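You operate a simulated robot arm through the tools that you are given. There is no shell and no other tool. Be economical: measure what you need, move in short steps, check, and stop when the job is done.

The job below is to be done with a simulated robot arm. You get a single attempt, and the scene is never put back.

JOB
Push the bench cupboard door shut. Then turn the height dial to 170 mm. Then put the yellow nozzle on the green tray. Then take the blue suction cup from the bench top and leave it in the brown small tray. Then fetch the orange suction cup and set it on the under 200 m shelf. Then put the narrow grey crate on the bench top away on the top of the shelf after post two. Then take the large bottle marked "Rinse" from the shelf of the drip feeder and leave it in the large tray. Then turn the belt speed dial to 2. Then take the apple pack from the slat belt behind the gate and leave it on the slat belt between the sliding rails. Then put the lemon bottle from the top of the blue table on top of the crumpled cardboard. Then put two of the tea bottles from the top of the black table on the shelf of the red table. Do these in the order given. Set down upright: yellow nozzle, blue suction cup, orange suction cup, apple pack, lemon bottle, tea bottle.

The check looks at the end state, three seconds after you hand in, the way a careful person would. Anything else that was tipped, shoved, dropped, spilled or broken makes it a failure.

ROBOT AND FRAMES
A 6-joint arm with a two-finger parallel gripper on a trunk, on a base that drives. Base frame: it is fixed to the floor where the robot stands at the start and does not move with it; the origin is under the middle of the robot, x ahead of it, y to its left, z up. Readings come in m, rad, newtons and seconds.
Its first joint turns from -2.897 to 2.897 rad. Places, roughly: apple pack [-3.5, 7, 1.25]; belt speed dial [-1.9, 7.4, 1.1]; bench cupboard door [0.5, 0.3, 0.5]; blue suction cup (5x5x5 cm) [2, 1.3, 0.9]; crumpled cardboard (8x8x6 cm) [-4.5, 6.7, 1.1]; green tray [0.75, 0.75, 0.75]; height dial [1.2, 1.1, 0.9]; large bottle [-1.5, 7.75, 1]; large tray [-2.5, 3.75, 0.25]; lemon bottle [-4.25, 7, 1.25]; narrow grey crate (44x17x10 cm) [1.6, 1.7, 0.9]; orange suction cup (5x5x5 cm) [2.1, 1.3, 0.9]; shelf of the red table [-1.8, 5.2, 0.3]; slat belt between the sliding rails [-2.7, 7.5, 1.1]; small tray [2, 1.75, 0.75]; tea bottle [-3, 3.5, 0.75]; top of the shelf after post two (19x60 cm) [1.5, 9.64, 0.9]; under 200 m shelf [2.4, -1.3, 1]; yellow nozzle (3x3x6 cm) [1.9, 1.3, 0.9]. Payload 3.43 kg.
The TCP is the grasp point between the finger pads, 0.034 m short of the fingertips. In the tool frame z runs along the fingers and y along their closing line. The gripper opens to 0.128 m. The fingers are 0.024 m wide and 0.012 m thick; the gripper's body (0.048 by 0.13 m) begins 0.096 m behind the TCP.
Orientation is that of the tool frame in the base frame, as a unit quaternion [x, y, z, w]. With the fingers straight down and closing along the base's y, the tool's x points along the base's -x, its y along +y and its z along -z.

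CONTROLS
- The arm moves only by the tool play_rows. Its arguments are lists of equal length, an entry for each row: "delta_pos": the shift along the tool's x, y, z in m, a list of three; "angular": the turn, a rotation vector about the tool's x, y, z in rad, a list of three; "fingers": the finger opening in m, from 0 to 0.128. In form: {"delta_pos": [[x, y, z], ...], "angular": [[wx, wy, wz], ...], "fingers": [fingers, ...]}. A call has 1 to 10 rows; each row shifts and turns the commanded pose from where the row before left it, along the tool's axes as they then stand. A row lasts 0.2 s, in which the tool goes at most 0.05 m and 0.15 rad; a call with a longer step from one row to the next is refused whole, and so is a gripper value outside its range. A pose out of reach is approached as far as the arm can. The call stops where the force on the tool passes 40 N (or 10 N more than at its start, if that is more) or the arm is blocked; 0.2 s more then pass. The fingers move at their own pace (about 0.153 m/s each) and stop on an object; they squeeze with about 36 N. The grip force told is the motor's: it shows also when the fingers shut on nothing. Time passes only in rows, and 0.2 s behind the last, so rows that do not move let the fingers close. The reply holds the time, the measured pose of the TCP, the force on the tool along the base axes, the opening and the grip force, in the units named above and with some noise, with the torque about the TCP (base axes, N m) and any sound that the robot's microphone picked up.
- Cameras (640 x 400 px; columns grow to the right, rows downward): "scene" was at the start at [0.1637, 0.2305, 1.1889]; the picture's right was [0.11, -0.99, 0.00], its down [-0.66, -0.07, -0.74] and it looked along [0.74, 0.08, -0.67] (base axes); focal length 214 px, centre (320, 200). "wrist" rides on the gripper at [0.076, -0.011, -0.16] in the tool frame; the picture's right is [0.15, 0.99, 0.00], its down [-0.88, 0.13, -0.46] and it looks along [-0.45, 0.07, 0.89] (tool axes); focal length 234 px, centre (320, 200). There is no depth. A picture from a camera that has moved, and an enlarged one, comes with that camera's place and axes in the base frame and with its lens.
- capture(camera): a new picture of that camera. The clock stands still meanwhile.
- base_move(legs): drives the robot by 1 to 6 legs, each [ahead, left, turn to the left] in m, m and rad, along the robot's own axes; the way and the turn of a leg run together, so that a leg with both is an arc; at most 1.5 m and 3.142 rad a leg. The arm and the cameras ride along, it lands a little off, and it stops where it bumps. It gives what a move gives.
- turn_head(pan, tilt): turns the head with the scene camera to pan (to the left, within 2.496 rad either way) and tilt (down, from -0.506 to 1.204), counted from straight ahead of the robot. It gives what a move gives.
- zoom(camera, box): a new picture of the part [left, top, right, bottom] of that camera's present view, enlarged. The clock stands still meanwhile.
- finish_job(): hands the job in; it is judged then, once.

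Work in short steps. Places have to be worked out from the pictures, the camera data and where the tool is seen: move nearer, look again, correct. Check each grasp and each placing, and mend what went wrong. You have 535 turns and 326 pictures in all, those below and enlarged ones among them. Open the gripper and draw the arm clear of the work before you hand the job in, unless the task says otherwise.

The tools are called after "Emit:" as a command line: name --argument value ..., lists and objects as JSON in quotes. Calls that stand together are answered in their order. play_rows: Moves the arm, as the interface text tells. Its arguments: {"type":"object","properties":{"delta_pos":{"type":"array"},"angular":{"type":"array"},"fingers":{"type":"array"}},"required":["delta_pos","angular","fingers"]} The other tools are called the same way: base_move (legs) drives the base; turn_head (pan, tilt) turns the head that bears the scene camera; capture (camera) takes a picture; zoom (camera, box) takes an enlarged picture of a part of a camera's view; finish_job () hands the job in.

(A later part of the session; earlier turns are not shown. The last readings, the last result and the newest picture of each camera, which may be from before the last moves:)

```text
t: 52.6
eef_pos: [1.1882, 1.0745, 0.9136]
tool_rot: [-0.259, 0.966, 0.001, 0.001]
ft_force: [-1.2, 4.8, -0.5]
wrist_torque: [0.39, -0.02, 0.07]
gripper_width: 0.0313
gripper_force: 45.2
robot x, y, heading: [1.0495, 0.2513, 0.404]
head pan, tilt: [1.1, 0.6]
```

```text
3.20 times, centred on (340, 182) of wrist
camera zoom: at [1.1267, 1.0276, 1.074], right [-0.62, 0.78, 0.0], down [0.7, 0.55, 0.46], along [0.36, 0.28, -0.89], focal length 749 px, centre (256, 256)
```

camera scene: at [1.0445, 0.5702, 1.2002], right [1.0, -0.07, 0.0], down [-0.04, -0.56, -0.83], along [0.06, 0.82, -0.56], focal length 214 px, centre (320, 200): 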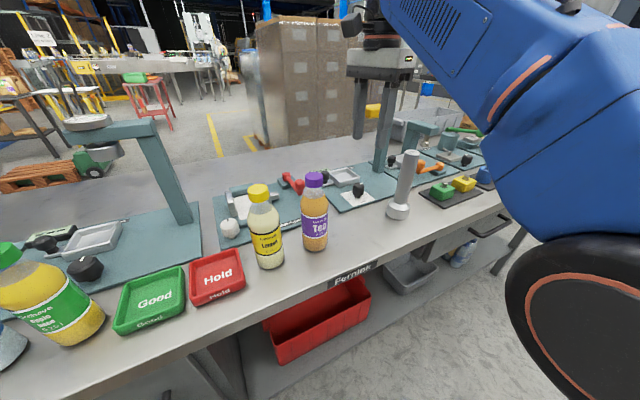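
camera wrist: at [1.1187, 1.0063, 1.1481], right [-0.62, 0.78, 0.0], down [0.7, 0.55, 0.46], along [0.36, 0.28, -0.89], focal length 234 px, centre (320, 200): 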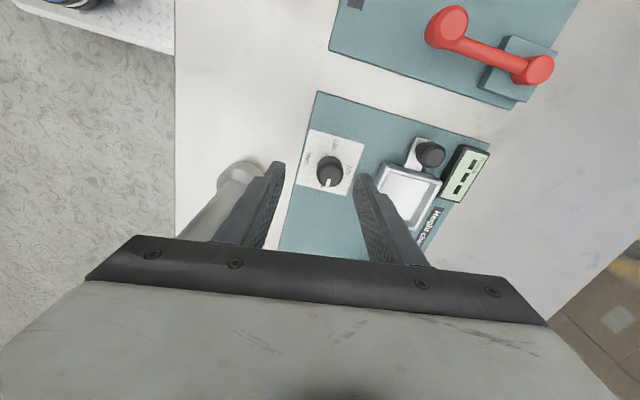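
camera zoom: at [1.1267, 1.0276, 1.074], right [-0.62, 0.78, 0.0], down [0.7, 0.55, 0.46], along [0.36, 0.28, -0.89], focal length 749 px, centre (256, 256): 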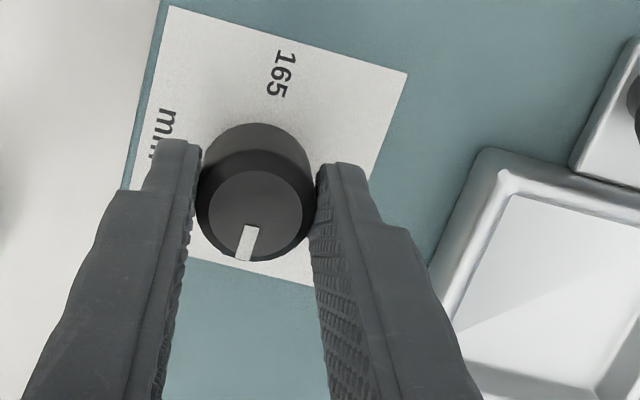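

Gripped at 31 mm. Now I turn it 90° CCW.

Emit:
play_rows --delta_pos '[[0, 0, 0], [0, 0, 0], [0, 0, 0], [0, 0, 0], [0, 0, 0], [0, 0, 0]]' --angular '[[0, 0, -0.1309], [0, 0, -0.1309], [0, 0, -0.1309], [0, 0, -0.1309], [0, 0, -0.1309], [0, 0, -0.1309]]' --fingers '[0, 0, 0, 0, 0, 0]'

Emit:
play_rows --delta_pos '[[0, 0, 0], [0, 0, 0], [0, 0, 0], [0, 0, 0], [0, 0, 0], [0, 0, 0], [0, 0, 0]]' --angular '[[0, 0, -0.1309], [0, 0, -0.1309], [0, 0, -0.1309], [0, 0, -0.1309], [0, 0, -0.1309], [0, 0, -0.1309], [0, 0, 0]]' --fingers '[0, 0, 0, 0, 0, 0, 0]'

Emit:
zoom --camera "wrist" --box '[240, 120, 440, 245]'

```text
t: 54.0
eef_pos: [1.1885, 1.0757, 0.9134]
tool_rot: [-0.586, 0.81, -0.002, -0.001]
ft_force: [0.6, -0.5, -1.1]
wrist_torque: [-0.27, 0.08, 0.02]
gripper_width: 0.0311
gripper_force: 45.6
robot x, y, heading: [1.0515, 0.2481, 0.396]
head pan, tilt: [1.1, 0.6]
stopped in row 6: the force on the tool passed its limit (the readings are from after the stop); the commanded pose is now the measured one
```

```text
t: 55.6
eef_pos: [1.188, 1.0749, 0.9154]
tool_rot: [0.851, -0.525, 0.0, 0.002]
ft_force: [14.0, 8.6, 3.0]
wrist_torque: [-0.18, -0.85, 0.03]
gripper_width: 0.0309
gripper_force: 45.3
robot x, y, heading: [1.0515, 0.2481, 0.402]
head pan, tilt: [1.1, 0.6]
```

```text
3.20 times, centred on (340, 182) of wrist
camera zoom: at [1.232, 1.0129, 1.0744], right [-0.82, -0.58, 0.0], down [-0.51, 0.73, 0.45], along [-0.26, 0.37, -0.89], focal length 749 px, centre (256, 256)
```

zoom: 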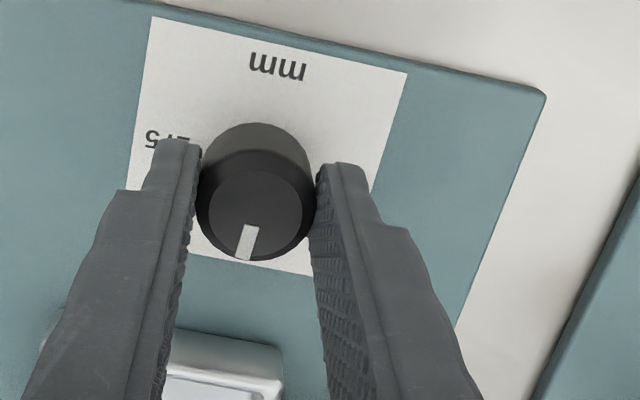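

The pointer now looks perpendicular to the "mm" edge, i.e. towards 170. I release and lift to verify.

Emit:
play_rows --delta_pos '[[0, 0, 0], [0, 0, 0], [0, 0, -0.03], [0, 0, -0.03], [0, 0, -0.02]]' --angular '[[0, 0, 0], [0, 0, 0], [0, 0, 0], [0, 0, 0], [0, 0, 0]]' --fingers '[0.06, 0.06, 0.06, 0.06, 0.06]'

Emit:
zoom --camera "wrist" --box '[260, 100, 400, 187]'

```text
t: 56.8
eef_pos: [1.1887, 1.0731, 0.9931]
tool_rot: [0.851, -0.525, 0.001, 0.002]
ft_force: [-0.1, 0.1, -0.4]
wrist_torque: [-0.01, -0.01, -0.02]
gripper_width: 0.0601
gripper_force: 0.1
robot x, y, heading: [1.0505, 0.2467, 0.397]
head pan, tilt: [1.1, 0.6]
```

```text
4.57 times, centred on (330, 144) of wrist
camera zoom: at [1.2316, 1.0123, 1.1543], right [-0.82, -0.57, 0.0], down [-0.51, 0.73, 0.45], along [-0.26, 0.37, -0.89], focal length 1070 px, centre (274, 458)
```

zoom: 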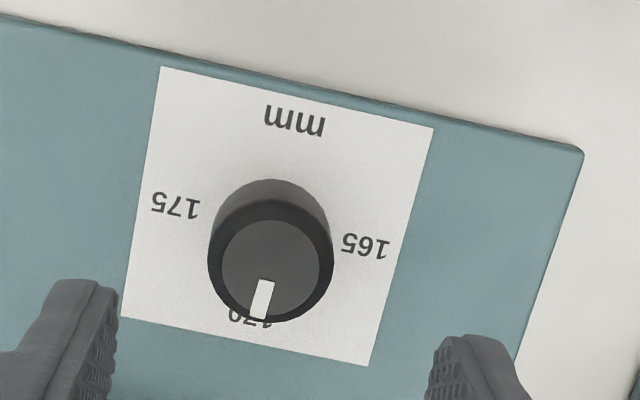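

The dial is set to 170. Next I raise and retract the arm, swinging it back to the front before driving to the nozzles.

Emit:
play_rows --delta_pos '[[0, 0, -0.02], [0, 0, -0.02], [0, 0, -0.01], [0, 0, 0], [0, 0, 0], [0.04, 0, 0], [0.04, 0, -0.01], [0.04, 0, -0.01], [0.04, 0, -0.01]]' --angular '[[0, 0, 0.127], [0, 0, 0.127], [0, 0, 0.127], [0, 0, 0.127], [0, 0, 0.127], [0, 0, 0], [0, 0, 0], [0, 0, 0], [0, 0, 0]]' --fingers '[0.03, 0.03, 0.03, 0.03, 0.03, 0.03, 0.03, 0.03, 0.03]'

Emit:
play_rows --delta_pos '[[0, -0.049, 0], [0, -0.049, 0], [0, -0.049, 0], [0, -0.049, 0], [0, -0.049, 0], [0, -0.049, 0], [0, -0.049, 0], [0, -0.049, 0], [0, -0.049, 0], [0, -0.049, 0]]' --angular '[[0, 0, 0.077], [0, 0, 0.077], [0, 0, 0.077], [0, 0, 0.077], [0, 0, 0.077], [0, 0, 0.077], [0, 0, 0.077], [0, 0, 0.077], [0, 0, 0.077], [0, 0, 0.077]]' --fingers '[0.03, 0.03, 0.03, 0.03, 0.03, 0.03, 0.03, 0.03, 0.03, 0.03]'

Emit:
play_rows --delta_pos '[[0, -0.049, 0], [0, -0.049, 0], [0, -0.049, 0]]' --angular '[[0, 0, 0.077], [0, 0, 0.077], [0, 0, 0.077]]' --fingers '[0.03, 0.03, 0.03]'

Emit:
base_move --legs '[[0.72, 0, 0]]'

Emit:
capture --camera "scene"

```text
t: 58.8
eef_pos: [1.1592, 0.9088, 1.0654]
tool_rot: [-0.645, 0.764, -0.002, -0.001]
ft_force: [-0.7, 1.0, -0.2]
wrist_torque: [-0.09, 0.01, 0.01]
gripper_width: 0.03
gripper_force: 0.0
out of reach, approached as far as the arm can: row 2, 3
robot x, y, heading: [1.0482, 0.2436, 0.397]
head pan, tilt: [1.1, 0.6]
```

```text
t: 61.0
eef_pos: [1.5781, 0.6732, 1.068]
tool_rot: [-0.31, 0.951, -0.002, 0.0]
ft_force: [-0.3, -0.3, -0.2]
wrist_torque: [-0.03, 0.01, 0.02]
gripper_width: 0.0299
gripper_force: 0.1
robot x, y, heading: [1.0541, 0.2486, 0.396]
head pan, tilt: [1.1, 0.6]
```

```text
t: 61.8
eef_pos: [1.6548, 0.5504, 1.0677]
tool_rot: [-0.199, 0.98, -0.002, -0.001]
ft_force: [0.4, 0.0, 0.0]
wrist_torque: [0.01, 0.02, 0.02]
gripper_width: 0.0299
gripper_force: 0.0
robot x, y, heading: [1.0506, 0.247, 0.401]
head pan, tilt: [1.1, 0.6]
```

```text
t: 65.8
eef_pos: [2.3264, 0.8351, 1.0681]
tool_rot: [-0.2, 0.98, -0.002, 0.0]
ft_force: [-0.4, 0.7, 0.3]
wrist_torque: [0.04, 0.0, 0.01]
gripper_width: 0.0302
gripper_force: 0.1
robot x, y, heading: [1.7222, 0.5307, 0.405]
head pan, tilt: [1.1, 0.6]
```

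```text
290 pictures are left
camera scene: at [1.716, 0.8541, 1.2002], right [1.0, -0.07, 0.0], down [-0.04, -0.56, -0.83], along [0.06, 0.82, -0.56], focal length 214 px, centre (320, 200)
```

scene: 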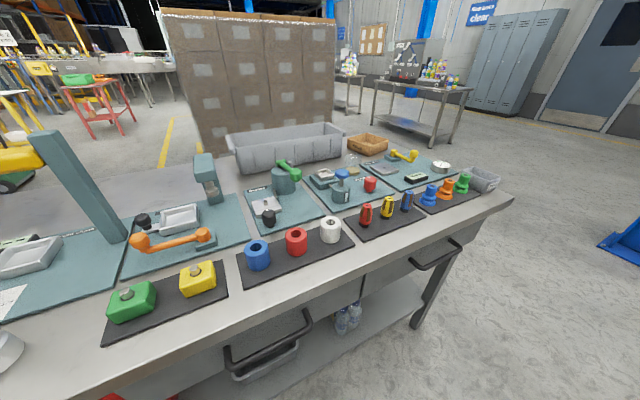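

I put the yellow nozzle near (1.915, 1.266). I'll move over it with the closing direction across the row, then check with the wrist camera.

Emit:
play_rows --delta_pos '[[0.0175, 0.0464, 0], [0.0175, 0.0464, 0], [0.0175, 0.0464, 0], [0.0175, 0.0464, 0], [0.0175, 0.0464, 0], [0.0175, 0.0464, 0], [0.0175, 0.0464, 0], [0.0175, 0.0464, 0], [0.0175, 0.0464, 0], [0.0175, 0.0464, 0]]' --angular '[[0, 0, 0], [0, 0, 0], [0, 0, 0], [0, 0, 0], [0, 0, 0], [0, 0, 0], [0, 0, 0], [0, 0, 0], [0, 0, 0], [0, 0, 0]]' --fingers '[0.08, 0.08, 0.08, 0.08, 0.08, 0.08, 0.08, 0.08, 0.08, 0.08]'

Emit:
play_rows --delta_pos '[[0.0175, 0.0464, 0], [0.0175, 0.0464, 0], [0, 0, 0.025], [0, 0, 0.025], [0, 0, 0]]' --angular '[[0, 0, 0], [0, 0, 0], [0, 0, 0], [0, 0, 0], [0, 0, 0]]' --fingers '[0.08, 0.08, 0.08, 0.08, 0.08]'

Emit:
capture --camera "wrist"

```text
t: 68.0
eef_pos: [1.982, 1.1925, 1.0702]
tool_rot: [-0.199, 0.98, -0.002, 0.0]
ft_force: [0.0, -0.7, -0.3]
wrist_torque: [0.04, 0.03, -0.02]
gripper_width: 0.0802
gripper_force: 0.1
robot x, y, heading: [1.7227, 0.5288, 0.398]
head pan, tilt: [1.1, 0.6]
```

```text
t: 69.2
eef_pos: [1.913, 1.2644, 1.0168]
tool_rot: [-0.199, 0.98, -0.002, 0.0]
ft_force: [-1.2, 1.2, -0.2]
wrist_torque: [0.0, 0.0, 0.0]
gripper_width: 0.08
gripper_force: 0.1
robot x, y, heading: [1.7247, 0.5291, 0.402]
head pan, tilt: [1.1, 0.6]
```

```text
289 pictures are left
camera wrist: at [1.847, 1.2262, 1.1762], right [-0.52, 0.85, 0.0], down [0.76, 0.47, 0.45], along [0.39, 0.23, -0.89], focal length 234 px, centre (320, 200)
```

wrist: 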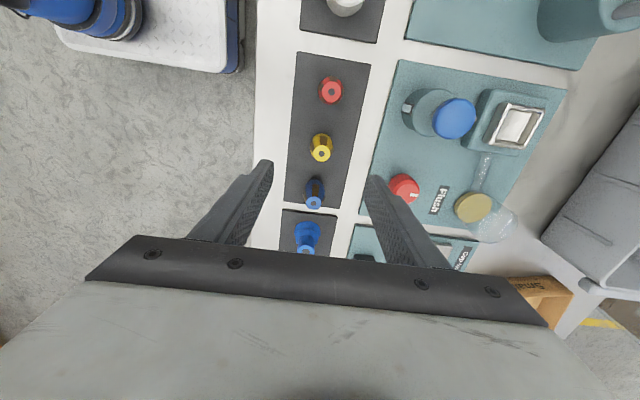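

The yellow nozzle is nearly centred under the TCP. I descend partway and re-check.

Emit:
play_rows --delta_pos '[[0.002, 0.003, 0.03], [0, 0, 0.03], [0, 0, 0.01], [0, 0, 0]]' --angular '[[0, 0, 0], [0, 0, 0], [0, 0, 0], [0, 0, 0]]' --fingers '[0.08, 0.08, 0.08, 0.08]'

Emit:
zoom --camera "wrist" --box '[220, 80, 440, 217]'

```text
t: 70.2
eef_pos: [1.9115, 1.2661, 0.9475]
tool_rot: [-0.199, 0.98, -0.002, 0.0]
ft_force: [0.4, -0.7, 1.4]
wrist_torque: [-0.01, -0.02, 0.03]
gripper_width: 0.08
gripper_force: 0.0
robot x, y, heading: [1.7214, 0.5294, 0.4]
head pan, tilt: [1.1, 0.6]
```

```text
2.91 times, centred on (330, 148) of wrist
camera zoom: at [1.8449, 1.2272, 1.1063], right [-0.52, 0.85, 0.0], down [0.76, 0.47, 0.45], along [0.39, 0.23, -0.89], focal length 681 px, centre (291, 350)
```

zoom: 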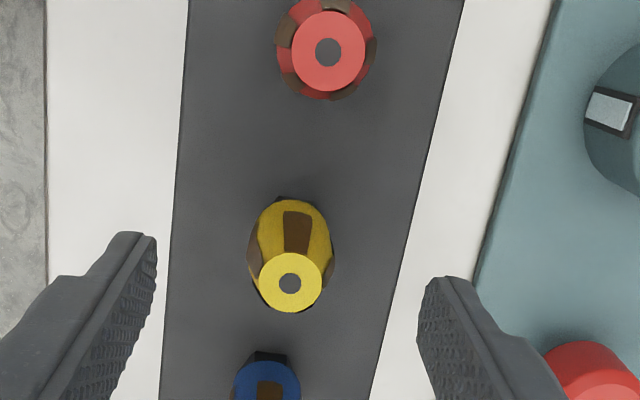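

Well centred. I descend to z≈0.90 and close.

Emit:
play_rows --delta_pos '[[0.002, 0, 0.025], [0, 0, 0.02], [0, 0, 0], [0, 0, 0], [0, 0, 0]]' --angular '[[0, 0, 0], [0, 0, 0], [0, 0, 0], [0, 0, 0], [0, 0, 0]]' --fingers '[0.08, 0.08, 0, 0, 0]'

Emit:
play_rows --delta_pos '[[0, 0, -0.03], [0, 0, -0.04], [0, 0, -0.04], [0, 0, -0.04]]' --angular '[[0, 0, 0], [0, 0, 0], [0, 0, 0], [0, 0, 0]]' --fingers '[0, 0, 0, 0]'

Emit:
capture --camera "wrist"

```text
t: 71.4
eef_pos: [1.9093, 1.2647, 0.9016]
tool_rot: [-0.199, 0.98, -0.002, 0.0]
ft_force: [-0.3, -0.1, -0.1]
wrist_torque: [0.01, 0.04, 0.0]
gripper_width: 0.0264
gripper_force: 36.1
robot x, y, heading: [1.7224, 0.5281, 0.402]
head pan, tilt: [1.1, 0.6]
```

```text
t: 72.4
eef_pos: [1.9099, 1.2638, 1.0517]
tool_rot: [-0.199, 0.98, -0.002, -0.001]
ft_force: [-0.2, 0.4, -0.6]
wrist_torque: [0.01, 0.01, 0.02]
gripper_width: 0.0265
gripper_force: 36.4
robot x, y, heading: [1.7244, 0.53, 0.396]
head pan, tilt: [1.1, 0.6]
```

```text
287 pictures are left
camera wrist: at [1.8437, 1.2256, 1.2116], right [-0.52, 0.85, 0.0], down [0.76, 0.47, 0.45], along [0.39, 0.23, -0.89], focal length 234 px, centre (320, 200)
```

wrist: 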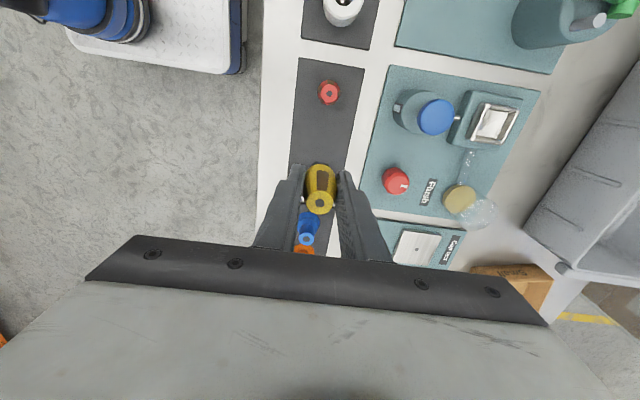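

The nozzle is held. I swing the arm back to the front and reverse along the bench towards the green tray.

Emit:
play_rows --delta_pos '[[-0.0175, -0.0464, 0], [-0.0175, -0.0464, 0], [-0.0175, -0.0464, 0], [-0.0175, -0.0464, 0], [-0.0175, -0.0464, 0], [-0.0175, -0.0464, 0], [-0.0175, -0.0464, 0], [-0.0175, -0.0464, 0], [-0.0175, -0.0464, 0], [-0.0175, -0.0464, 0]]' --angular '[[0, 0, 0], [0, 0, 0], [0, 0, 0], [0, 0, 0], [0, 0, 0], [0, 0, 0], [0, 0, 0], [0, 0, 0], [0, 0, 0], [0, 0, 0]]' --fingers '[0, 0, 0, 0, 0, 0, 0, 0, 0, 0]'

Emit:
play_rows --delta_pos '[[-0.0175, -0.0464, 0], [-0.0175, -0.0464, 0], [0, 0, -0.02], [0, 0, -0.02]]' --angular '[[0, 0, 0], [0, 0, 0], [0, 0, 0], [0, 0, 0]]' --fingers '[0, 0, 0, 0]'

Emit:
base_move --legs '[[-1.25, 0, 0]]'

Emit:
turn_head --pan 0.75 --tilt 0.7

Emit:
capture --camera "scene"

```text
t: 74.6
eef_pos: [2.2516, 0.9059, 1.0494]
tool_rot: [-0.201, 0.98, -0.002, -0.001]
ft_force: [-0.1, -0.2, -0.6]
wrist_torque: [-0.02, 0.01, 0.02]
gripper_width: 0.0266
gripper_force: 35.6
robot x, y, heading: [1.7194, 0.5298, 0.402]
head pan, tilt: [1.1, 0.6]
```

```text
t: 75.6
eef_pos: [2.3225, 0.8344, 1.0946]
tool_rot: [-0.199, 0.98, -0.002, 0.0]
ft_force: [-0.3, 0.6, -0.7]
wrist_torque: [0.01, -0.01, -0.01]
gripper_width: 0.0264
gripper_force: 35.9
robot x, y, heading: [1.7211, 0.5281, 0.398]
head pan, tilt: [1.1, 0.6]
```

```text
t: 82.0
eef_pos: [1.1522, 0.3411, 1.0944]
tool_rot: [-0.202, 0.979, -0.002, 0.0]
ft_force: [0.5, 0.4, -1.4]
wrist_torque: [0.01, 0.0, -0.03]
gripper_width: 0.0265
gripper_force: 36.1
robot x, y, heading: [0.5546, 0.032, 0.405]
head pan, tilt: [1.1, 0.6]
```

```text
t: 82.8
eef_pos: [1.1536, 0.3414, 1.0939]
tool_rot: [-0.202, 0.979, -0.002, -0.001]
ft_force: [0.1, 0.2, -0.7]
wrist_torque: [0.03, 0.01, 0.0]
gripper_width: 0.0266
gripper_force: 35.6
robot x, y, heading: [0.5562, 0.0312, 0.406]
head pan, tilt: [0.75, 0.7]
```

```text
286 pictures are left
camera scene: at [0.5759, 0.3464, 1.1915], right [0.92, -0.4, 0.0], down [-0.26, -0.59, -0.77], along [0.31, 0.7, -0.64], focal length 214 px, centre (320, 200)
```

scene: 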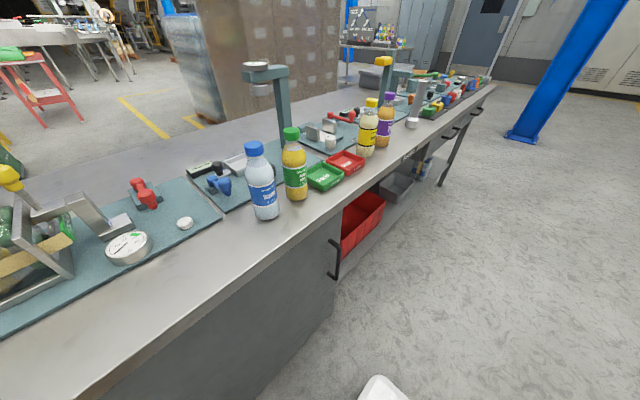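

The green tray centre is at about (0.783, 0.781) and the green-capped bottle at (0.69, 0.757). I zoom for exact tray extents.

Emit:
zoom --camera "scene" --box '[240, 110, 400, 210]'

```text
4.00 times, centred on (320, 160) of scene
camera zoom: at [0.5759, 0.3464, 1.1915], right [0.92, -0.4, 0.0], down [-0.26, -0.59, -0.77], along [0.31, 0.7, -0.64], focal length 858 px, centre (320, 360)
```

zoom: 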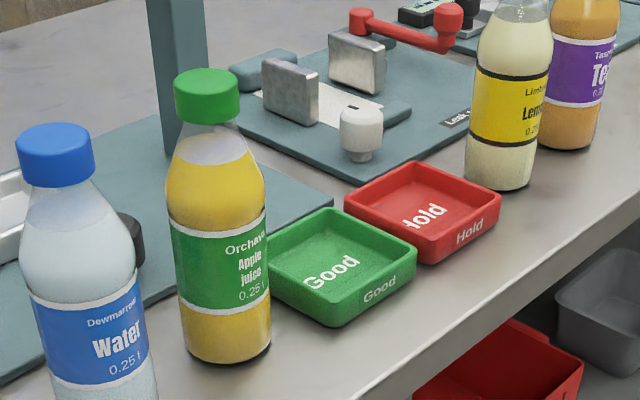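

Tray centre is about (0.79, 0.797). I rotate the gripper to θ≈0.9 so its camera and body clear the bottle, and move above the tray.

Emit:
play_rows --delta_pos '[[0, 0, 0], [0, 0, 0], [0, 0, 0], [0, 0, 0], [-0.0112, 0.047, 0], [-0.0112, 0.047, 0], [-0.0112, 0.047, 0], [-0.0112, 0.047, 0], [-0.0112, 0.047, 0], [-0.0112, 0.047, 0]]' --angular '[[0, 0, -0.125], [0, 0, -0.125], [0, 0, -0.125], [0, 0, -0.125], [0, 0, 0], [0, 0, 0], [0, 0, 0], [0, 0, 0], [0, 0, 0], [0, 0, 0]]' --fingers '[0, 0, 0, 0, 0, 0, 0, 0, 0, 0]'

Emit:
play_rows --delta_pos '[[-0.0112, 0.047, 0], [-0.0112, 0.047, 0], [-0.0112, 0.047, 0], [-0.0112, 0.047, 0], [-0.0112, 0.047, 0], [-0.0112, 0.047, 0], [0, 0, 0]]' --angular '[[0, 0, 0], [0, 0, 0], [0, 0, 0], [0, 0, 0], [0, 0, 0], [0, 0, 0], [0, 0, 0]]' --fingers '[0, 0, 0, 0, 0, 0, 0]'

Emit:
capture --camera "wrist"

Emit:
capture --camera "scene"

```text
t: 85.0
eef_pos: [0.9728, 0.5662, 1.0943]
tool_rot: [-0.437, 0.9, -0.002, 0.0]
ft_force: [-0.3, -0.9, 0.7]
wrist_torque: [0.07, 0.03, 0.02]
gripper_width: 0.0001
gripper_force: 33.1
robot x, y, heading: [0.5499, 0.0343, 0.402]
head pan, tilt: [0.75, 0.7]
```

```text
t: 86.6
eef_pos: [0.7892, 0.7939, 1.0881]
tool_rot: [-0.438, 0.899, 0.0, 0.001]
ft_force: [-0.9, -0.7, -0.3]
wrist_torque: [-0.02, -0.03, 0.03]
gripper_width: 0.0001
gripper_force: 33.1
out of reach, approached as far as the arm can: row 6
robot x, y, heading: [0.5551, 0.0315, 0.4]
head pan, tilt: [0.75, 0.7]
```

```text
284 pictures are left
camera wrist: at [0.7501, 0.7276, 1.2486], right [-0.87, 0.5, 0.0], down [0.44, 0.77, 0.46], along [0.23, 0.4, -0.89], focal length 234 px, centre (320, 200)
```

wrist: 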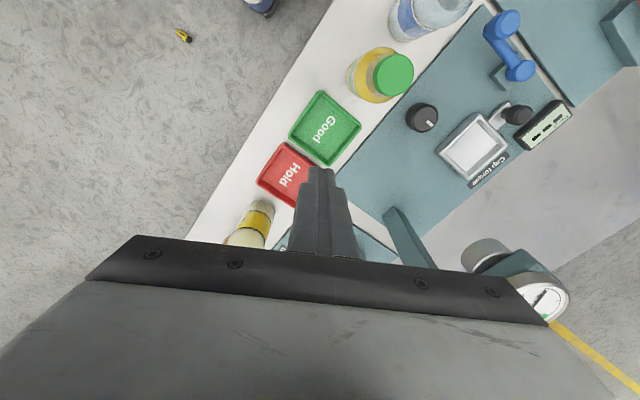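

```text
283 pictures are left
camera scene: at [0.5757, 0.3465, 1.1915], right [0.92, -0.4, 0.0], down [-0.26, -0.59, -0.76], along [0.31, 0.7, -0.64], focal length 214 px, centre (320, 200)
```

scene: 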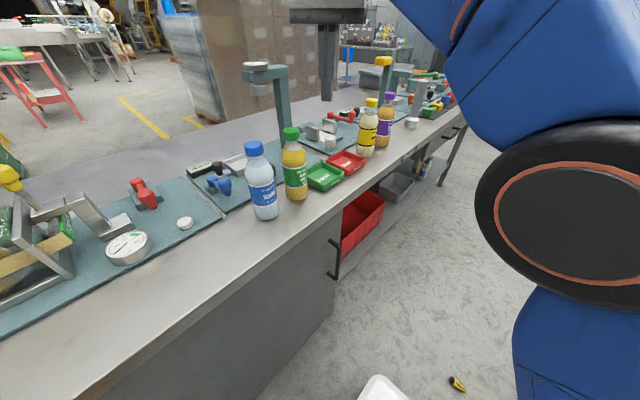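

The nozzle slipped out and lies on the floor near (1.19, 0.29). I swing the arm back over it to look, and will grip it lower down next time.

Emit:
play_rows --delta_pos '[[0.0112, -0.047, 0], [0.0112, -0.047, 0], [0.0112, -0.047, 0], [0.0112, -0.047, 0], [0.0112, -0.047, 0], [0.0112, -0.047, 0], [0.0112, -0.047, 0], [0.0112, -0.047, 0], [0.0112, -0.047, 0], [0.0112, -0.047, 0]]' --angular '[[0, 0, 0], [0, 0, 0], [0, 0, 0], [0, 0, 0], [0, 0, 0], [0, 0, 0], [0, 0, 0], [0, 0, 0], [0, 0, 0], [0, 0, 0]]' --fingers '[0.06, 0.06, 0.06, 0.06, 0.06, 0.06, 0.06, 0.06, 0.06, 0.06]'

Emit:
play_rows --delta_pos '[[0, 0, 0.04], [0, 0, 0.04], [0, 0, 0.04], [0, 0, 0.04], [0, 0, 0.04], [0, 0, 0.04], [0, 0, 0.04], [0, 0, 0.04], [0, 0, 0.04], [0, 0, 0.04]]' --angular '[[0, 0, 0.125], [0, 0, 0.125], [0, 0, 0.125], [0, 0, 0.125], [0, 0, 0], [0, 0, 0], [0, 0, 0], [0, 0, 0], [0, 0, 0], [0, 0, 0]]' --fingers '[0.06, 0.06, 0.06, 0.06, 0.06, 0.06, 0.06, 0.06, 0.06, 0.06]'

Emit:
capture --camera "wrist"

```text
t: 88.8
eef_pos: [1.0935, 0.4114, 1.0856]
tool_rot: [-0.438, 0.899, -0.002, 0.0]
ft_force: [0.6, 0.6, -0.9]
wrist_torque: [0.01, 0.04, -0.01]
gripper_width: 0.0599
gripper_force: 0.1
robot x, y, heading: [0.5532, 0.0377, 0.408]
head pan, tilt: [0.75, 0.7]
```

```text
t: 91.0
eef_pos: [1.0936, 0.4119, 0.6889]
tool_rot: [-0.2, 0.98, -0.002, 0.0]
ft_force: [-0.9, 0.4, 0.2]
wrist_torque: [0.04, 0.05, 0.01]
gripper_width: 0.0601
gripper_force: 0.1
robot x, y, heading: [0.5556, 0.0311, 0.407]
head pan, tilt: [0.75, 0.7]
```

```text
282 pictures are left
camera wrist: at [1.0275, 0.3725, 0.8489], right [-0.52, 0.85, 0.0], down [0.76, 0.47, 0.45], along [0.39, 0.24, -0.89], focal length 234 px, centre (320, 200)
```

wrist: 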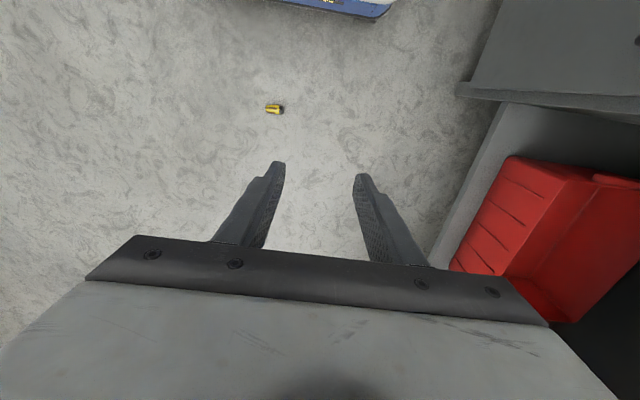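

Emit:
zoom --camera "wrist" --box '[244, 88, 308, 128]'

```text
10.00 times, centred on (276, 108) of wrist
camera zoom: at [1.0275, 0.3725, 0.8489], right [-0.52, 0.85, 0.0], down [0.76, 0.47, 0.45], along [0.39, 0.24, -0.89], focal length 2342 px, centre (760, 1120)
```

zoom: 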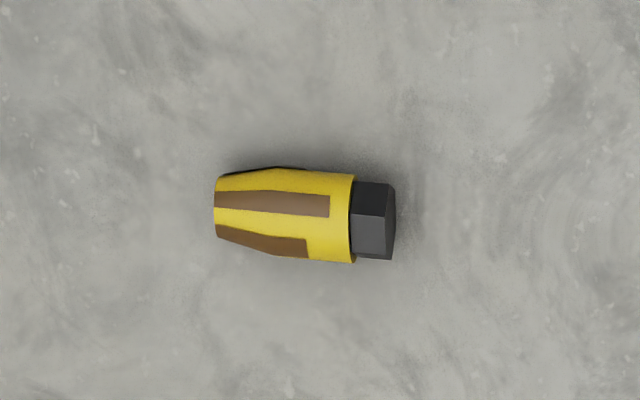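

The nozzle lies with its black hex base towards the bench (azimuth ≈115°), and the body tapers to the tip. I'll grip the wide part with the tool's x towards the base, leaning back 20°, so a later pitch to 70° stands it upright. First I back up a bit and yaw the tool.

Emit:
base_move --legs '[[-0.12, 0, 0]]'

Emit:
play_rows --delta_pos '[[0, 0, 0], [0, 0, 0], [0, 0, 0], [0, 0, 0], [0, 0, 0], [0, 0, 0], [0, 0, 0], [0, 0, 0], [0, 0, 0], [0, 0, 0]]' --angular '[[0, 0, 0.139], [0, 0, 0.139], [0, 0, 0.139], [0, 0, 0.139], [0, 0, 0.139], [0, 0, 0.139], [0, 0, 0.139], [0, 0, 0.139], [0, 0, 0.139], [0, 0, 0.139]]' --fingers '[0.06, 0.06, 0.06, 0.06, 0.06, 0.06, 0.06, 0.06, 0.06, 0.06]'

Emit:
play_rows --delta_pos '[[0, 0, 0], [0, 0, 0.04], [0, 0, 0.04], [0, 0, 0.04], [0, 0, 0.04], [0, 0, 0.04], [0, 0, 0.04]]' --angular '[[0, 0, 0.139], [0, 0, 0], [0, 0, 0], [0, 0, 0], [0, 0, 0], [0, 0, 0], [0, 0, 0]]' --fingers '[0.06, 0.06, 0.06, 0.06, 0.06, 0.06, 0.06]'

Emit:
capture --camera "wrist"

```text
t: 92.2
eef_pos: [0.9848, 0.366, 0.6884]
tool_rot: [-0.201, 0.98, -0.002, 0.0]
ft_force: [-0.7, -1.8, 0.4]
wrist_torque: [0.02, -0.02, 0.0]
gripper_width: 0.0597
gripper_force: 0.2
robot x, y, heading: [0.4438, -0.016, 0.407]
head pan, tilt: [0.75, 0.7]
```

```text
t: 94.4
eef_pos: [0.9849, 0.3645, 0.6885]
tool_rot: [0.473, 0.881, -0.001, 0.001]
ft_force: [0.0, 0.5, -0.7]
wrist_torque: [0.02, -0.01, 0.0]
gripper_width: 0.0601
gripper_force: 0.0
robot x, y, heading: [0.4459, -0.014, 0.404]
head pan, tilt: [0.75, 0.7]
```

```text
t: 96.0
eef_pos: [0.9842, 0.3674, 0.4489]
tool_rot: [0.532, 0.846, -0.001, 0.001]
ft_force: [-0.8, -0.8, -0.3]
wrist_torque: [-0.02, -0.03, 0.01]
gripper_width: 0.06
gripper_force: 0.0
robot x, y, heading: [0.4464, -0.016, 0.406]
head pan, tilt: [0.75, 0.7]
```

```text
280 pictures are left
camera wrist: at [0.941, 0.4315, 0.6077], right [0.83, 0.56, 0.0], down [0.5, -0.74, 0.46], along [0.26, -0.38, -0.89], focal length 234 px, centre (320, 200)
```

wrist: 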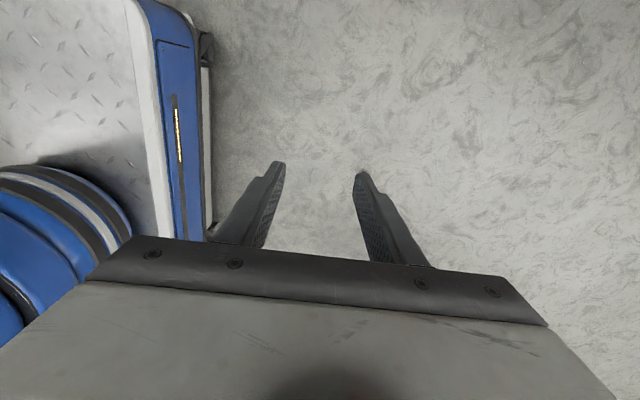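

I move over the nozzle and lower to about z=0.27.

Emit:
play_rows --delta_pos '[[-0.0263, 0.0232, 0.03], [-0.0263, 0.0232, 0.03], [-0.0263, 0.0232, 0.03], [-0.0263, 0.0232, 0.03], [-0.0263, 0.0232, 0.03], [-0.0263, 0.0232, 0.03], [0, 0, 0]]' --angular '[[0, 0, 0], [0, 0, 0], [0, 0, 0], [0, 0, 0], [0, 0, 0], [0, 0, 0], [0, 0, 0]]' --fingers '[0.07, 0.07, 0.07, 0.07, 0.07, 0.07, 0.07]'

Emit:
capture --camera "wrist"

```text
t: 97.6
eef_pos: [1.1805, 0.2822, 0.2701]
tool_rot: [0.533, 0.846, -0.002, 0.001]
ft_force: [-0.3, 0.0, -0.2]
wrist_torque: [-0.01, -0.01, 0.0]
gripper_width: 0.07
gripper_force: 0.2
robot x, y, heading: [0.4453, -0.0105, 0.407]
head pan, tilt: [0.75, 0.7]
```

```text
279 pictures are left
camera wrist: at [1.1376, 0.3468, 0.4303], right [0.83, 0.56, 0.0], down [0.5, -0.73, 0.46], along [0.26, -0.38, -0.89], focal length 234 px, centre (320, 200)
```

wrist: 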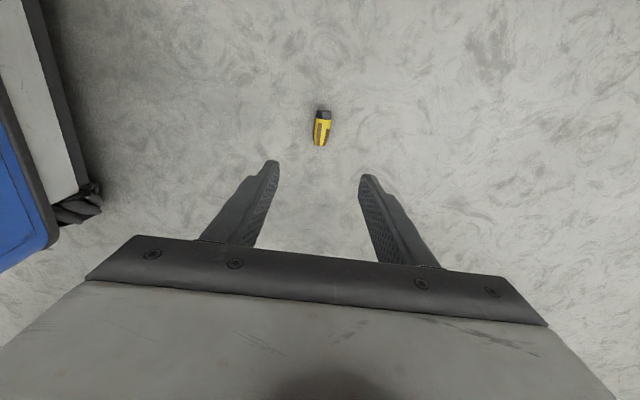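

The nozzle is centred at about (1.183, 0.287), with the yaw matched. I apply the 20° lean and descend to about z=0.07.

Emit:
play_rows --delta_pos '[[0, 0.002, 0], [0, 0.002, 0], [0, 0, 0], [-0.0137, 0, 0.0376], [-0.0137, 0, 0.0376], [-0.0137, 0, 0.0376], [-0.0137, 0, 0.0376], [-0.0137, 0, 0.0376], [0, 0, 0]]' --angular '[[0, 0.1163, 0], [0, 0.1163, 0], [0, 0.1163, 0], [0, 0, 0], [0, 0, 0], [0, 0, 0], [0, 0, 0], [0, 0, 0], [0, 0, 0]]' --fingers '[0.07, 0.07, 0.07, 0.07, 0.07, 0.07, 0.07, 0.07, 0.07]'

Emit:
capture --camera "wrist"

```text
t: 99.6
eef_pos: [1.18, 0.2837, 0.068]
tool_rot: [0.524, 0.834, 0.092, -0.146]
ft_force: [0.7, 1.0, 0.7]
wrist_torque: [0.01, -0.01, 0.02]
gripper_width: 0.0699
gripper_force: 0.1
robot x, y, heading: [0.4413, -0.0163, 0.406]
head pan, tilt: [0.75, 0.7]
```

```text
278 pictures are left
camera wrist: at [1.162, 0.2951, 0.244], right [0.83, 0.55, 0.05], down [0.54, -0.83, 0.13], along [0.11, -0.08, -0.99], focal length 234 px, centre (320, 200)
```

wrist: 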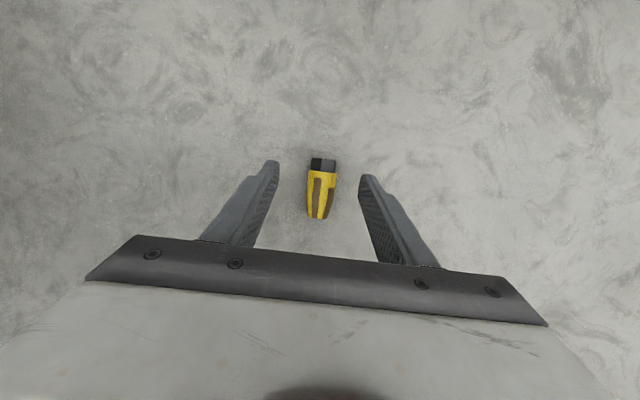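

Aligned. I descend the last 29 mm and close on the wide part.

Emit:
play_rows --delta_pos '[[-0.005, 0.002, 0.0137], [-0.005, 0.001, 0.0136], [0, 0, 0], [0, 0, 0], [0, 0, 0], [0, 0, 0]]' --angular '[[0, 0, 0], [0, 0, 0], [0, 0, 0], [0, 0, 0], [0, 0, 0], [0, 0, 0]]' --fingers '[0.07, 0.07, 0.07, 0, 0, 0]'

Emit:
zoom --camera "wrist" --box '[240, 140, 400, 240]'

```text
t: 101.0
eef_pos: [1.1834, 0.2834, 0.04]
tool_rot: [0.524, 0.834, 0.092, -0.146]
ft_force: [-0.7, -0.2, 0.3]
wrist_torque: [-0.02, 0.0, -0.02]
gripper_width: 0.0267
gripper_force: 36.2
robot x, y, heading: [0.4462, -0.0139, 0.402]
head pan, tilt: [0.75, 0.7]
```

```text
4.00 times, centred on (320, 190) of wrist
camera zoom: at [1.1655, 0.2956, 0.2169], right [0.83, 0.55, 0.05], down [0.54, -0.83, 0.13], along [0.11, -0.08, -0.99], focal length 937 px, centre (320, 240)
```

zoom: 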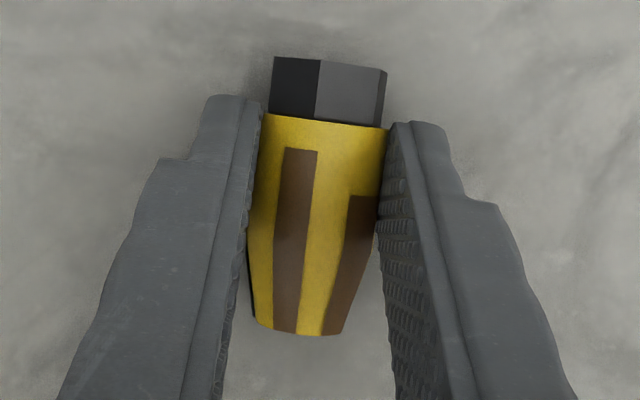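

Good grip on the wide section. I lift slowly.

Emit:
play_rows --delta_pos '[[0.0068, 0, -0.0188], [0.0103, 0, -0.0282], [0.0103, 0, -0.0282], [0.0103, 0, -0.0282], [0.0103, 0, -0.0282], [0.0103, 0, -0.0282], [0.0103, 0, -0.0282], [0.0103, 0, -0.0282], [0.0103, 0, -0.0282], [0.0103, 0, -0.0282]]' --angular '[[0, 0, 0], [0, 0, 0], [0, 0, 0], [0, 0, 0], [0, 0, 0], [0, 0, 0], [0, 0, 0], [0, 0, 0], [0, 0, 0], [0, 0, 0]]' --fingers '[0, 0, 0, 0, 0, 0, 0, 0, 0, 0]'

Emit:
play_rows --delta_pos '[[0.0103, 0, -0.0282], [0.0103, 0, -0.0282], [0.0103, 0, -0.0282], [0.0103, 0, -0.0282], [0.0103, 0, -0.0282], [0.0103, 0, -0.0282], [0.0103, 0, -0.0282], [0.0103, 0, -0.0282], [0.0103, 0, -0.0282], [0.0103, 0, -0.0282]]' --angular '[[0, 0, 0], [0, 0, 0], [0, 0, 0], [0, 0, 0], [0, 0, 0], [0, 0, 0], [0, 0, 0], [0, 0, 0], [0, 0, 0], [0, 0, 0]]' --fingers '[0, 0, 0, 0, 0, 0, 0, 0, 0, 0]'

Emit:
capture --camera "wrist"

```text
t: 103.2
eef_pos: [1.1852, 0.2828, 0.3288]
tool_rot: [0.525, 0.834, 0.091, -0.146]
ft_force: [-1.0, 0.0, -1.2]
wrist_torque: [0.01, 0.01, 0.01]
gripper_width: 0.0266
gripper_force: 36.0
robot x, y, heading: [0.4444, -0.0136, 0.406]
head pan, tilt: [0.75, 0.7]
```

```text
t: 105.4
eef_pos: [1.1819, 0.2842, 0.6324]
tool_rot: [0.525, 0.834, 0.091, -0.146]
ft_force: [0.3, 0.2, -1.9]
wrist_torque: [0.01, -0.01, 0.01]
gripper_width: 0.0266
gripper_force: 35.9
robot x, y, heading: [0.4447, -0.0143, 0.406]
head pan, tilt: [0.75, 0.7]
```

```text
276 pictures are left
camera wrist: at [1.1643, 0.2973, 0.8078], right [0.83, 0.55, 0.05], down [0.54, -0.83, 0.13], along [0.11, -0.08, -0.99], focal length 234 px, centre (320, 200)
```

wrist: 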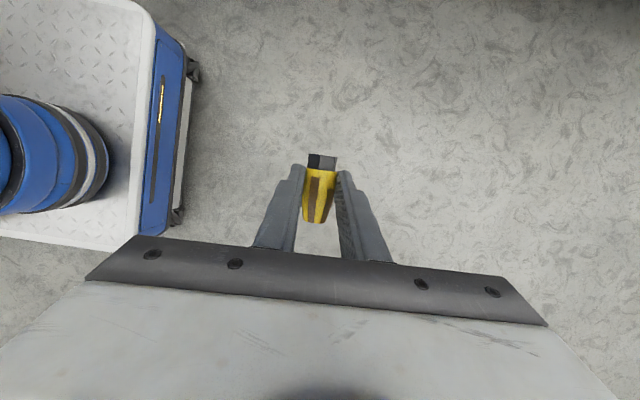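

Held firmly. I undo the lean, yaw the tool back towards the arm's azimuth and raise to about z=1.0.

Emit:
play_rows --delta_pos '[[0, 0, 0], [0, 0, 0], [0, 0, 0], [0, 0, -0.03], [0, 0, -0.03], [0, 0, -0.03], [0, 0, -0.03], [0, 0, -0.03], [0, 0, -0.03], [0, 0, -0.03]]' --angular '[[0, -0.1163, 0], [0, -0.1163, 0], [0, -0.1163, 0], [0, 0, 0], [0, 0, 0], [0, 0, 0], [0, 0, 0], [0, 0, 0], [0, 0, 0], [0, 0, 0]]' --fingers '[0, 0, 0, 0, 0, 0, 0, 0, 0, 0]'

Emit:
play_rows --delta_pos '[[0, 0, -0.03], [0, 0, -0.03], [0, 0, -0.03], [0, 0, -0.03], [0, 0, -0.03], [0, 0, 0], [0, 0, 0], [0, 0, 0], [0, 0, 0], [0, 0, 0]]' --angular '[[0, 0, -0.1], [0, 0, -0.1], [0, 0, -0.1], [0, 0, -0.1], [0, 0, -0.1], [0, 0, -0.1], [0, 0, -0.1], [0, 0, -0.1], [0, 0, -0.1], [0, 0, -0.1]]' --fingers '[0, 0, 0, 0, 0, 0, 0, 0, 0, 0]'

Emit:
play_rows --delta_pos '[[0, 0, 0], [0, 0, 0], [0, 0, 0], [0, 0, 0], [0, 0, 0]]' --angular '[[0, 0, -0.1], [0, 0, -0.1], [0, 0, -0.1], [0, 0, -0.1], [0, 0, -0.1]]' --fingers '[0, 0, 0, 0, 0]'

Emit:
base_move --legs '[[0, -0.28, 0], [0.64, 0, 0]]'

Emit:
turn_head --pan 1.3 --tilt 0.6

Emit:
capture --camera "scene"

Emit:
capture --camera "wrist"

```text
t: 107.6
eef_pos: [1.182, 0.2871, 0.8411]
tool_rot: [0.532, 0.847, -0.002, 0.001]
ft_force: [0.4, -1.2, -1.2]
wrist_torque: [-0.01, 0.02, 0.01]
gripper_width: 0.0265
gripper_force: 35.7
robot x, y, heading: [0.4453, -0.0168, 0.407]
head pan, tilt: [0.75, 0.7]
```

```text
t: 109.8
eef_pos: [1.1835, 0.2874, 0.9908]
tool_rot: [0.059, 0.998, -0.002, 0.0]
ft_force: [0.0, 0.2, -0.5]
wrist_torque: [0.0, -0.04, 0.01]
gripper_width: 0.0269
gripper_force: 35.8
robot x, y, heading: [0.446, -0.013, 0.401]
head pan, tilt: [0.75, 0.7]
```

```text
t: 111.0
eef_pos: [1.1826, 0.2883, 0.9911]
tool_rot: [-0.189, 0.982, -0.002, 0.001]
ft_force: [0.8, -0.1, -0.2]
wrist_torque: [-0.01, 0.01, 0.01]
gripper_width: 0.0266
gripper_force: 36.4
robot x, y, heading: [0.4435, -0.0143, 0.405]
head pan, tilt: [0.75, 0.7]
```

```text
t: 116.1
eef_pos: [1.8832, 0.255, 0.9908]
tool_rot: [-0.179, 0.984, -0.002, 0.0]
ft_force: [0.7, 0.5, -0.7]
wrist_torque: [-0.02, 0.01, -0.01]
gripper_width: 0.0265
gripper_force: 35.8
robot x, y, heading: [1.1371, -0.0325, 0.387]
head pan, tilt: [0.75, 0.7]
```

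```text
t: 117.1
eef_pos: [1.883, 0.2556, 0.9909]
tool_rot: [-0.179, 0.984, -0.002, 0.0]
ft_force: [-0.6, -0.6, -1.1]
wrist_torque: [0.02, 0.02, 0.0]
gripper_width: 0.0268
gripper_force: 35.9
robot x, y, heading: [1.1349, -0.0359, 0.389]
head pan, tilt: [1.3, 0.6]
```

```text
275 pictures are left
camera scene: at [1.119, 0.2904, 1.2001], right [0.99, 0.12, 0.0], down [0.07, -0.56, -0.82], along [-0.1, 0.82, -0.57], focal length 214 px, centre (320, 200)
```

scene: 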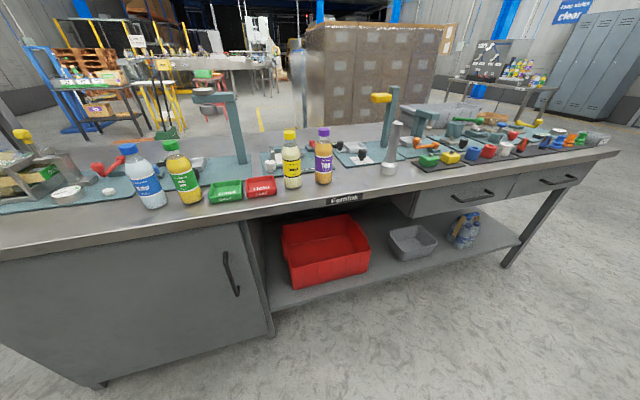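

```text
274 pictures are left
camera wrist: at [1.8141, 0.22, 1.1509], right [-0.49, 0.87, 0.0], down [0.78, 0.43, 0.45], along [0.4, 0.22, -0.89], focal length 234 px, centre (320, 200)
```

wrist: 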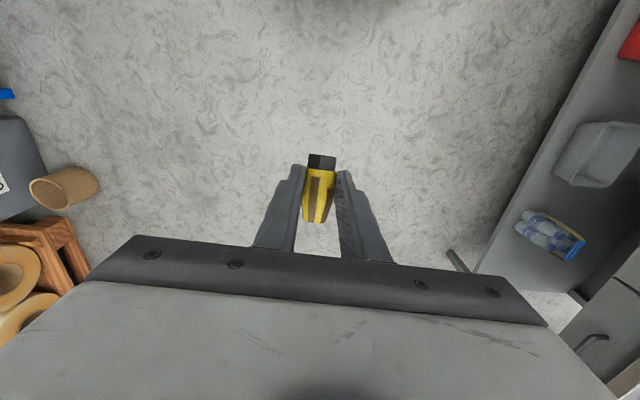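

All good: tray still at about (0.785, 0.793). I retract slightly and swing the arm left on an arc to face the bench.

Emit:
play_rows --delta_pos '[[0.04, 0, 0], [0.04, 0, 0], [0, 0.048, 0], [0, 0.048, 0], [0, 0.048, 0], [0, 0.048, 0], [0, 0.048, 0], [0, 0.048, 0], [0, 0.048, 0], [0, 0.048, 0]]' --angular '[[0, 0, 0], [0, 0, 0], [0, 0, -0.067], [0, 0, -0.067], [0, 0, -0.067], [0, 0, -0.067], [0, 0, -0.067], [0, 0, -0.067], [0, 0, -0.067], [0, 0, -0.067]]' --fingers '[0, 0, 0, 0, 0, 0, 0, 0, 0, 0]'

Emit:
play_rows --delta_pos '[[0, 0.048, 0], [0, 0.048, 0], [0, 0.048, 0], [0, 0.048, 0], [0, 0.048, 0], [0, 0.048, 0], [0, 0.048, 0], [0, 0.048, 0]]' --angular '[[0, 0, -0.067], [0, 0, -0.067], [0, 0, -0.067], [0, 0, -0.067], [0, 0, -0.067], [0, 0, -0.067], [0, 0, -0.067], [0, 0, -0.067]]' --fingers '[0, 0, 0, 0, 0, 0, 0, 0]'

Emit:
play_rows --delta_pos '[[0, 0.048, 0], [0, 0.048, 0], [0, 0.048, 0], [0, 0.048, 0], [0, 0.048, 0], [0, 0.048, 0], [0, 0.048, 0], [0, 0, 0]]' --angular '[[0, 0, -0.067], [0, 0, -0.067], [0, 0, -0.067], [0, 0, -0.067], [0, 0, -0.067], [0, 0, -0.067], [0, 0, -0.067], [0, 0, 0]]' --fingers '[0, 0, 0, 0, 0, 0, 0, 0]'

Emit:
capture --camera "wrist"

```text
t: 119.3
eef_pos: [1.592, 0.5422, 0.9876]
tool_rot: [-0.433, 0.901, -0.002, 0.001]
ft_force: [0.4, -0.5, -0.6]
wrist_torque: [0.03, 0.0, 0.0]
gripper_width: 0.0265
gripper_force: 35.9
robot x, y, heading: [1.1349, -0.0359, 0.389]
head pan, tilt: [1.3, 0.6]
```

```text
t: 121.1
eef_pos: [1.2514, 0.7032, 0.9886]
tool_rot: [-0.657, 0.754, -0.002, -0.001]
ft_force: [0.6, -0.4, -0.5]
wrist_torque: [0.03, 0.03, -0.02]
gripper_width: 0.0266
gripper_force: 36.1
robot x, y, heading: [1.1347, -0.034, 0.387]
head pan, tilt: [1.3, 0.6]
```

```text
t: 122.9
eef_pos: [0.9166, 0.6807, 0.9889]
tool_rot: [0.814, -0.581, 0.002, 0.001]
ft_force: [0.4, 0.6, -0.4]
wrist_torque: [-0.03, -0.01, 0.0]
gripper_width: 0.0266
gripper_force: 36.1
robot x, y, heading: [1.14, -0.0299, 0.388]
head pan, tilt: [1.3, 0.6]
```

```text
273 pictures are left
camera wrist: at [0.9519, 0.6146, 1.1484], right [-0.89, -0.46, 0.0], down [-0.41, 0.79, 0.45], along [-0.21, 0.4, -0.89], focal length 234 px, centre (320, 200)
```

wrist: 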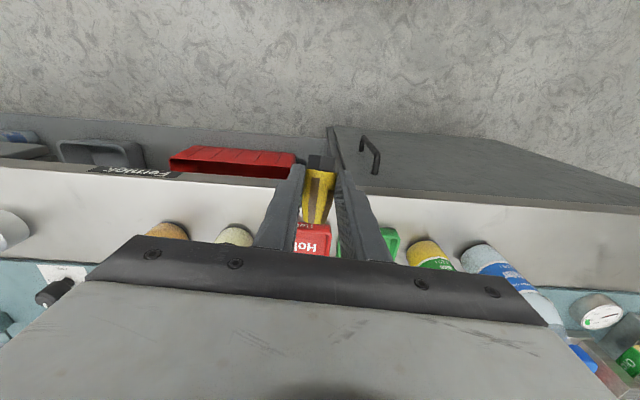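

I align laterally with the tray just outside the bench edge, then pitch the tool forward 70° so the nozzle stands upright.

Emit:
play_rows --delta_pos '[[0, 0, 0], [0.02, 0.036, 0], [0.02, 0.036, 0], [0, 0, 0], [0, 0, 0], [0, 0, 0], [0, 0, 0]]' --angular '[[0, 0, -0.067], [0, 0, 0], [0, 0, 0], [0, -0.1358, 0], [0, -0.1358, 0], [0, -0.1358, 0], [0, -0.1358, 0]]' --fingers '[0, 0, 0, 0, 0, 0, 0]'

Emit:
play_rows --delta_pos '[[0, 0, 0], [0, 0, 0], [0, 0, 0], [0, 0, 0], [0, 0, 0], [0, 0, 0]]' --angular '[[0, -0.1358, 0], [0, -0.1358, 0], [0, -0.1358, 0], [0, -0.1358, 0], [0, -0.1358, 0], [0, 0, 0]]' --fingers '[0, 0, 0, 0, 0, 0]'

Emit:
capture --camera "wrist"

Emit:
turn_head --pan 1.7 --tilt 0.6

Emit:
capture --camera "scene"

```text
t: 124.7
eef_pos: [0.8695, 0.6721, 0.8836]
tool_rot: [0.805, -0.554, -0.16, -0.139]
ft_force: [-0.1, 0.8, 0.1]
wrist_torque: [-0.01, 0.01, -0.01]
gripper_width: 0.0267
gripper_force: 35.8
robot x, y, heading: [1.1403, -0.0338, 0.385]
head pan, tilt: [1.3, 0.6]
stopped in row 7: the arm was blocked; the commanded pose is now the measured one
```

```text
t: 126.3
eef_pos: [0.8951, 0.6984, 0.8726]
tool_rot: [0.699, -0.491, -0.407, -0.323]
ft_force: [3.7, -2.6, 9.5]
wrist_torque: [0.27, 0.01, -0.09]
gripper_width: 0.0266
gripper_force: 35.8
robot x, y, heading: [1.1349, -0.0311, 0.394]
head pan, tilt: [1.3, 0.6]
stopped in row 6: the arm was blocked; the commanded pose is now the measured one
```

```text
272 pictures are left
camera wrist: at [0.9596, 0.5348, 0.8793], right [-0.91, -0.37, -0.18], down [-0.17, -0.06, 0.98], along [-0.37, 0.93, -0.01], focal length 234 px, centre (320, 200)
```

wrist: 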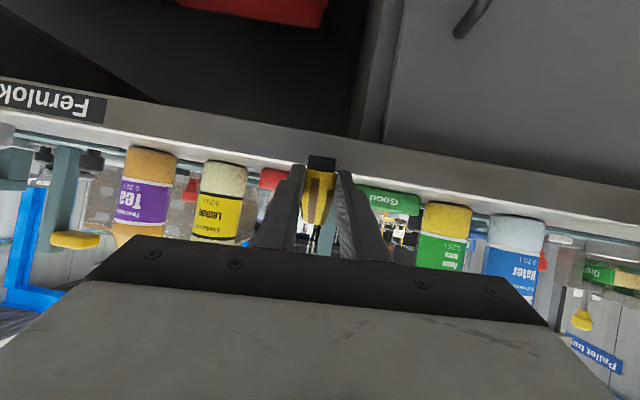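

```text
t: 127.2
eef_pos: [0.8951, 0.6981, 0.8725]
tool_rot: [0.699, -0.491, -0.407, -0.323]
ft_force: [0.1, 2.0, 6.3]
wrist_torque: [0.24, 0.08, -0.01]
gripper_width: 0.0267
gripper_force: 36.2
robot x, y, heading: [1.1388, -0.0337, 0.386]
head pan, tilt: [1.7, 0.6]
```

```text
271 pictures are left
camera scene: at [1.0879, 0.2813, 1.2002], right [0.89, 0.46, 0.0], down [0.26, -0.5, -0.83], along [-0.38, 0.73, -0.56], focal length 214 px, centre (320, 200)
```

scene: 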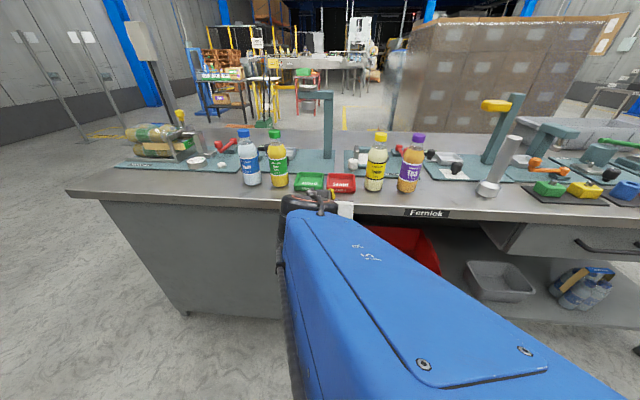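

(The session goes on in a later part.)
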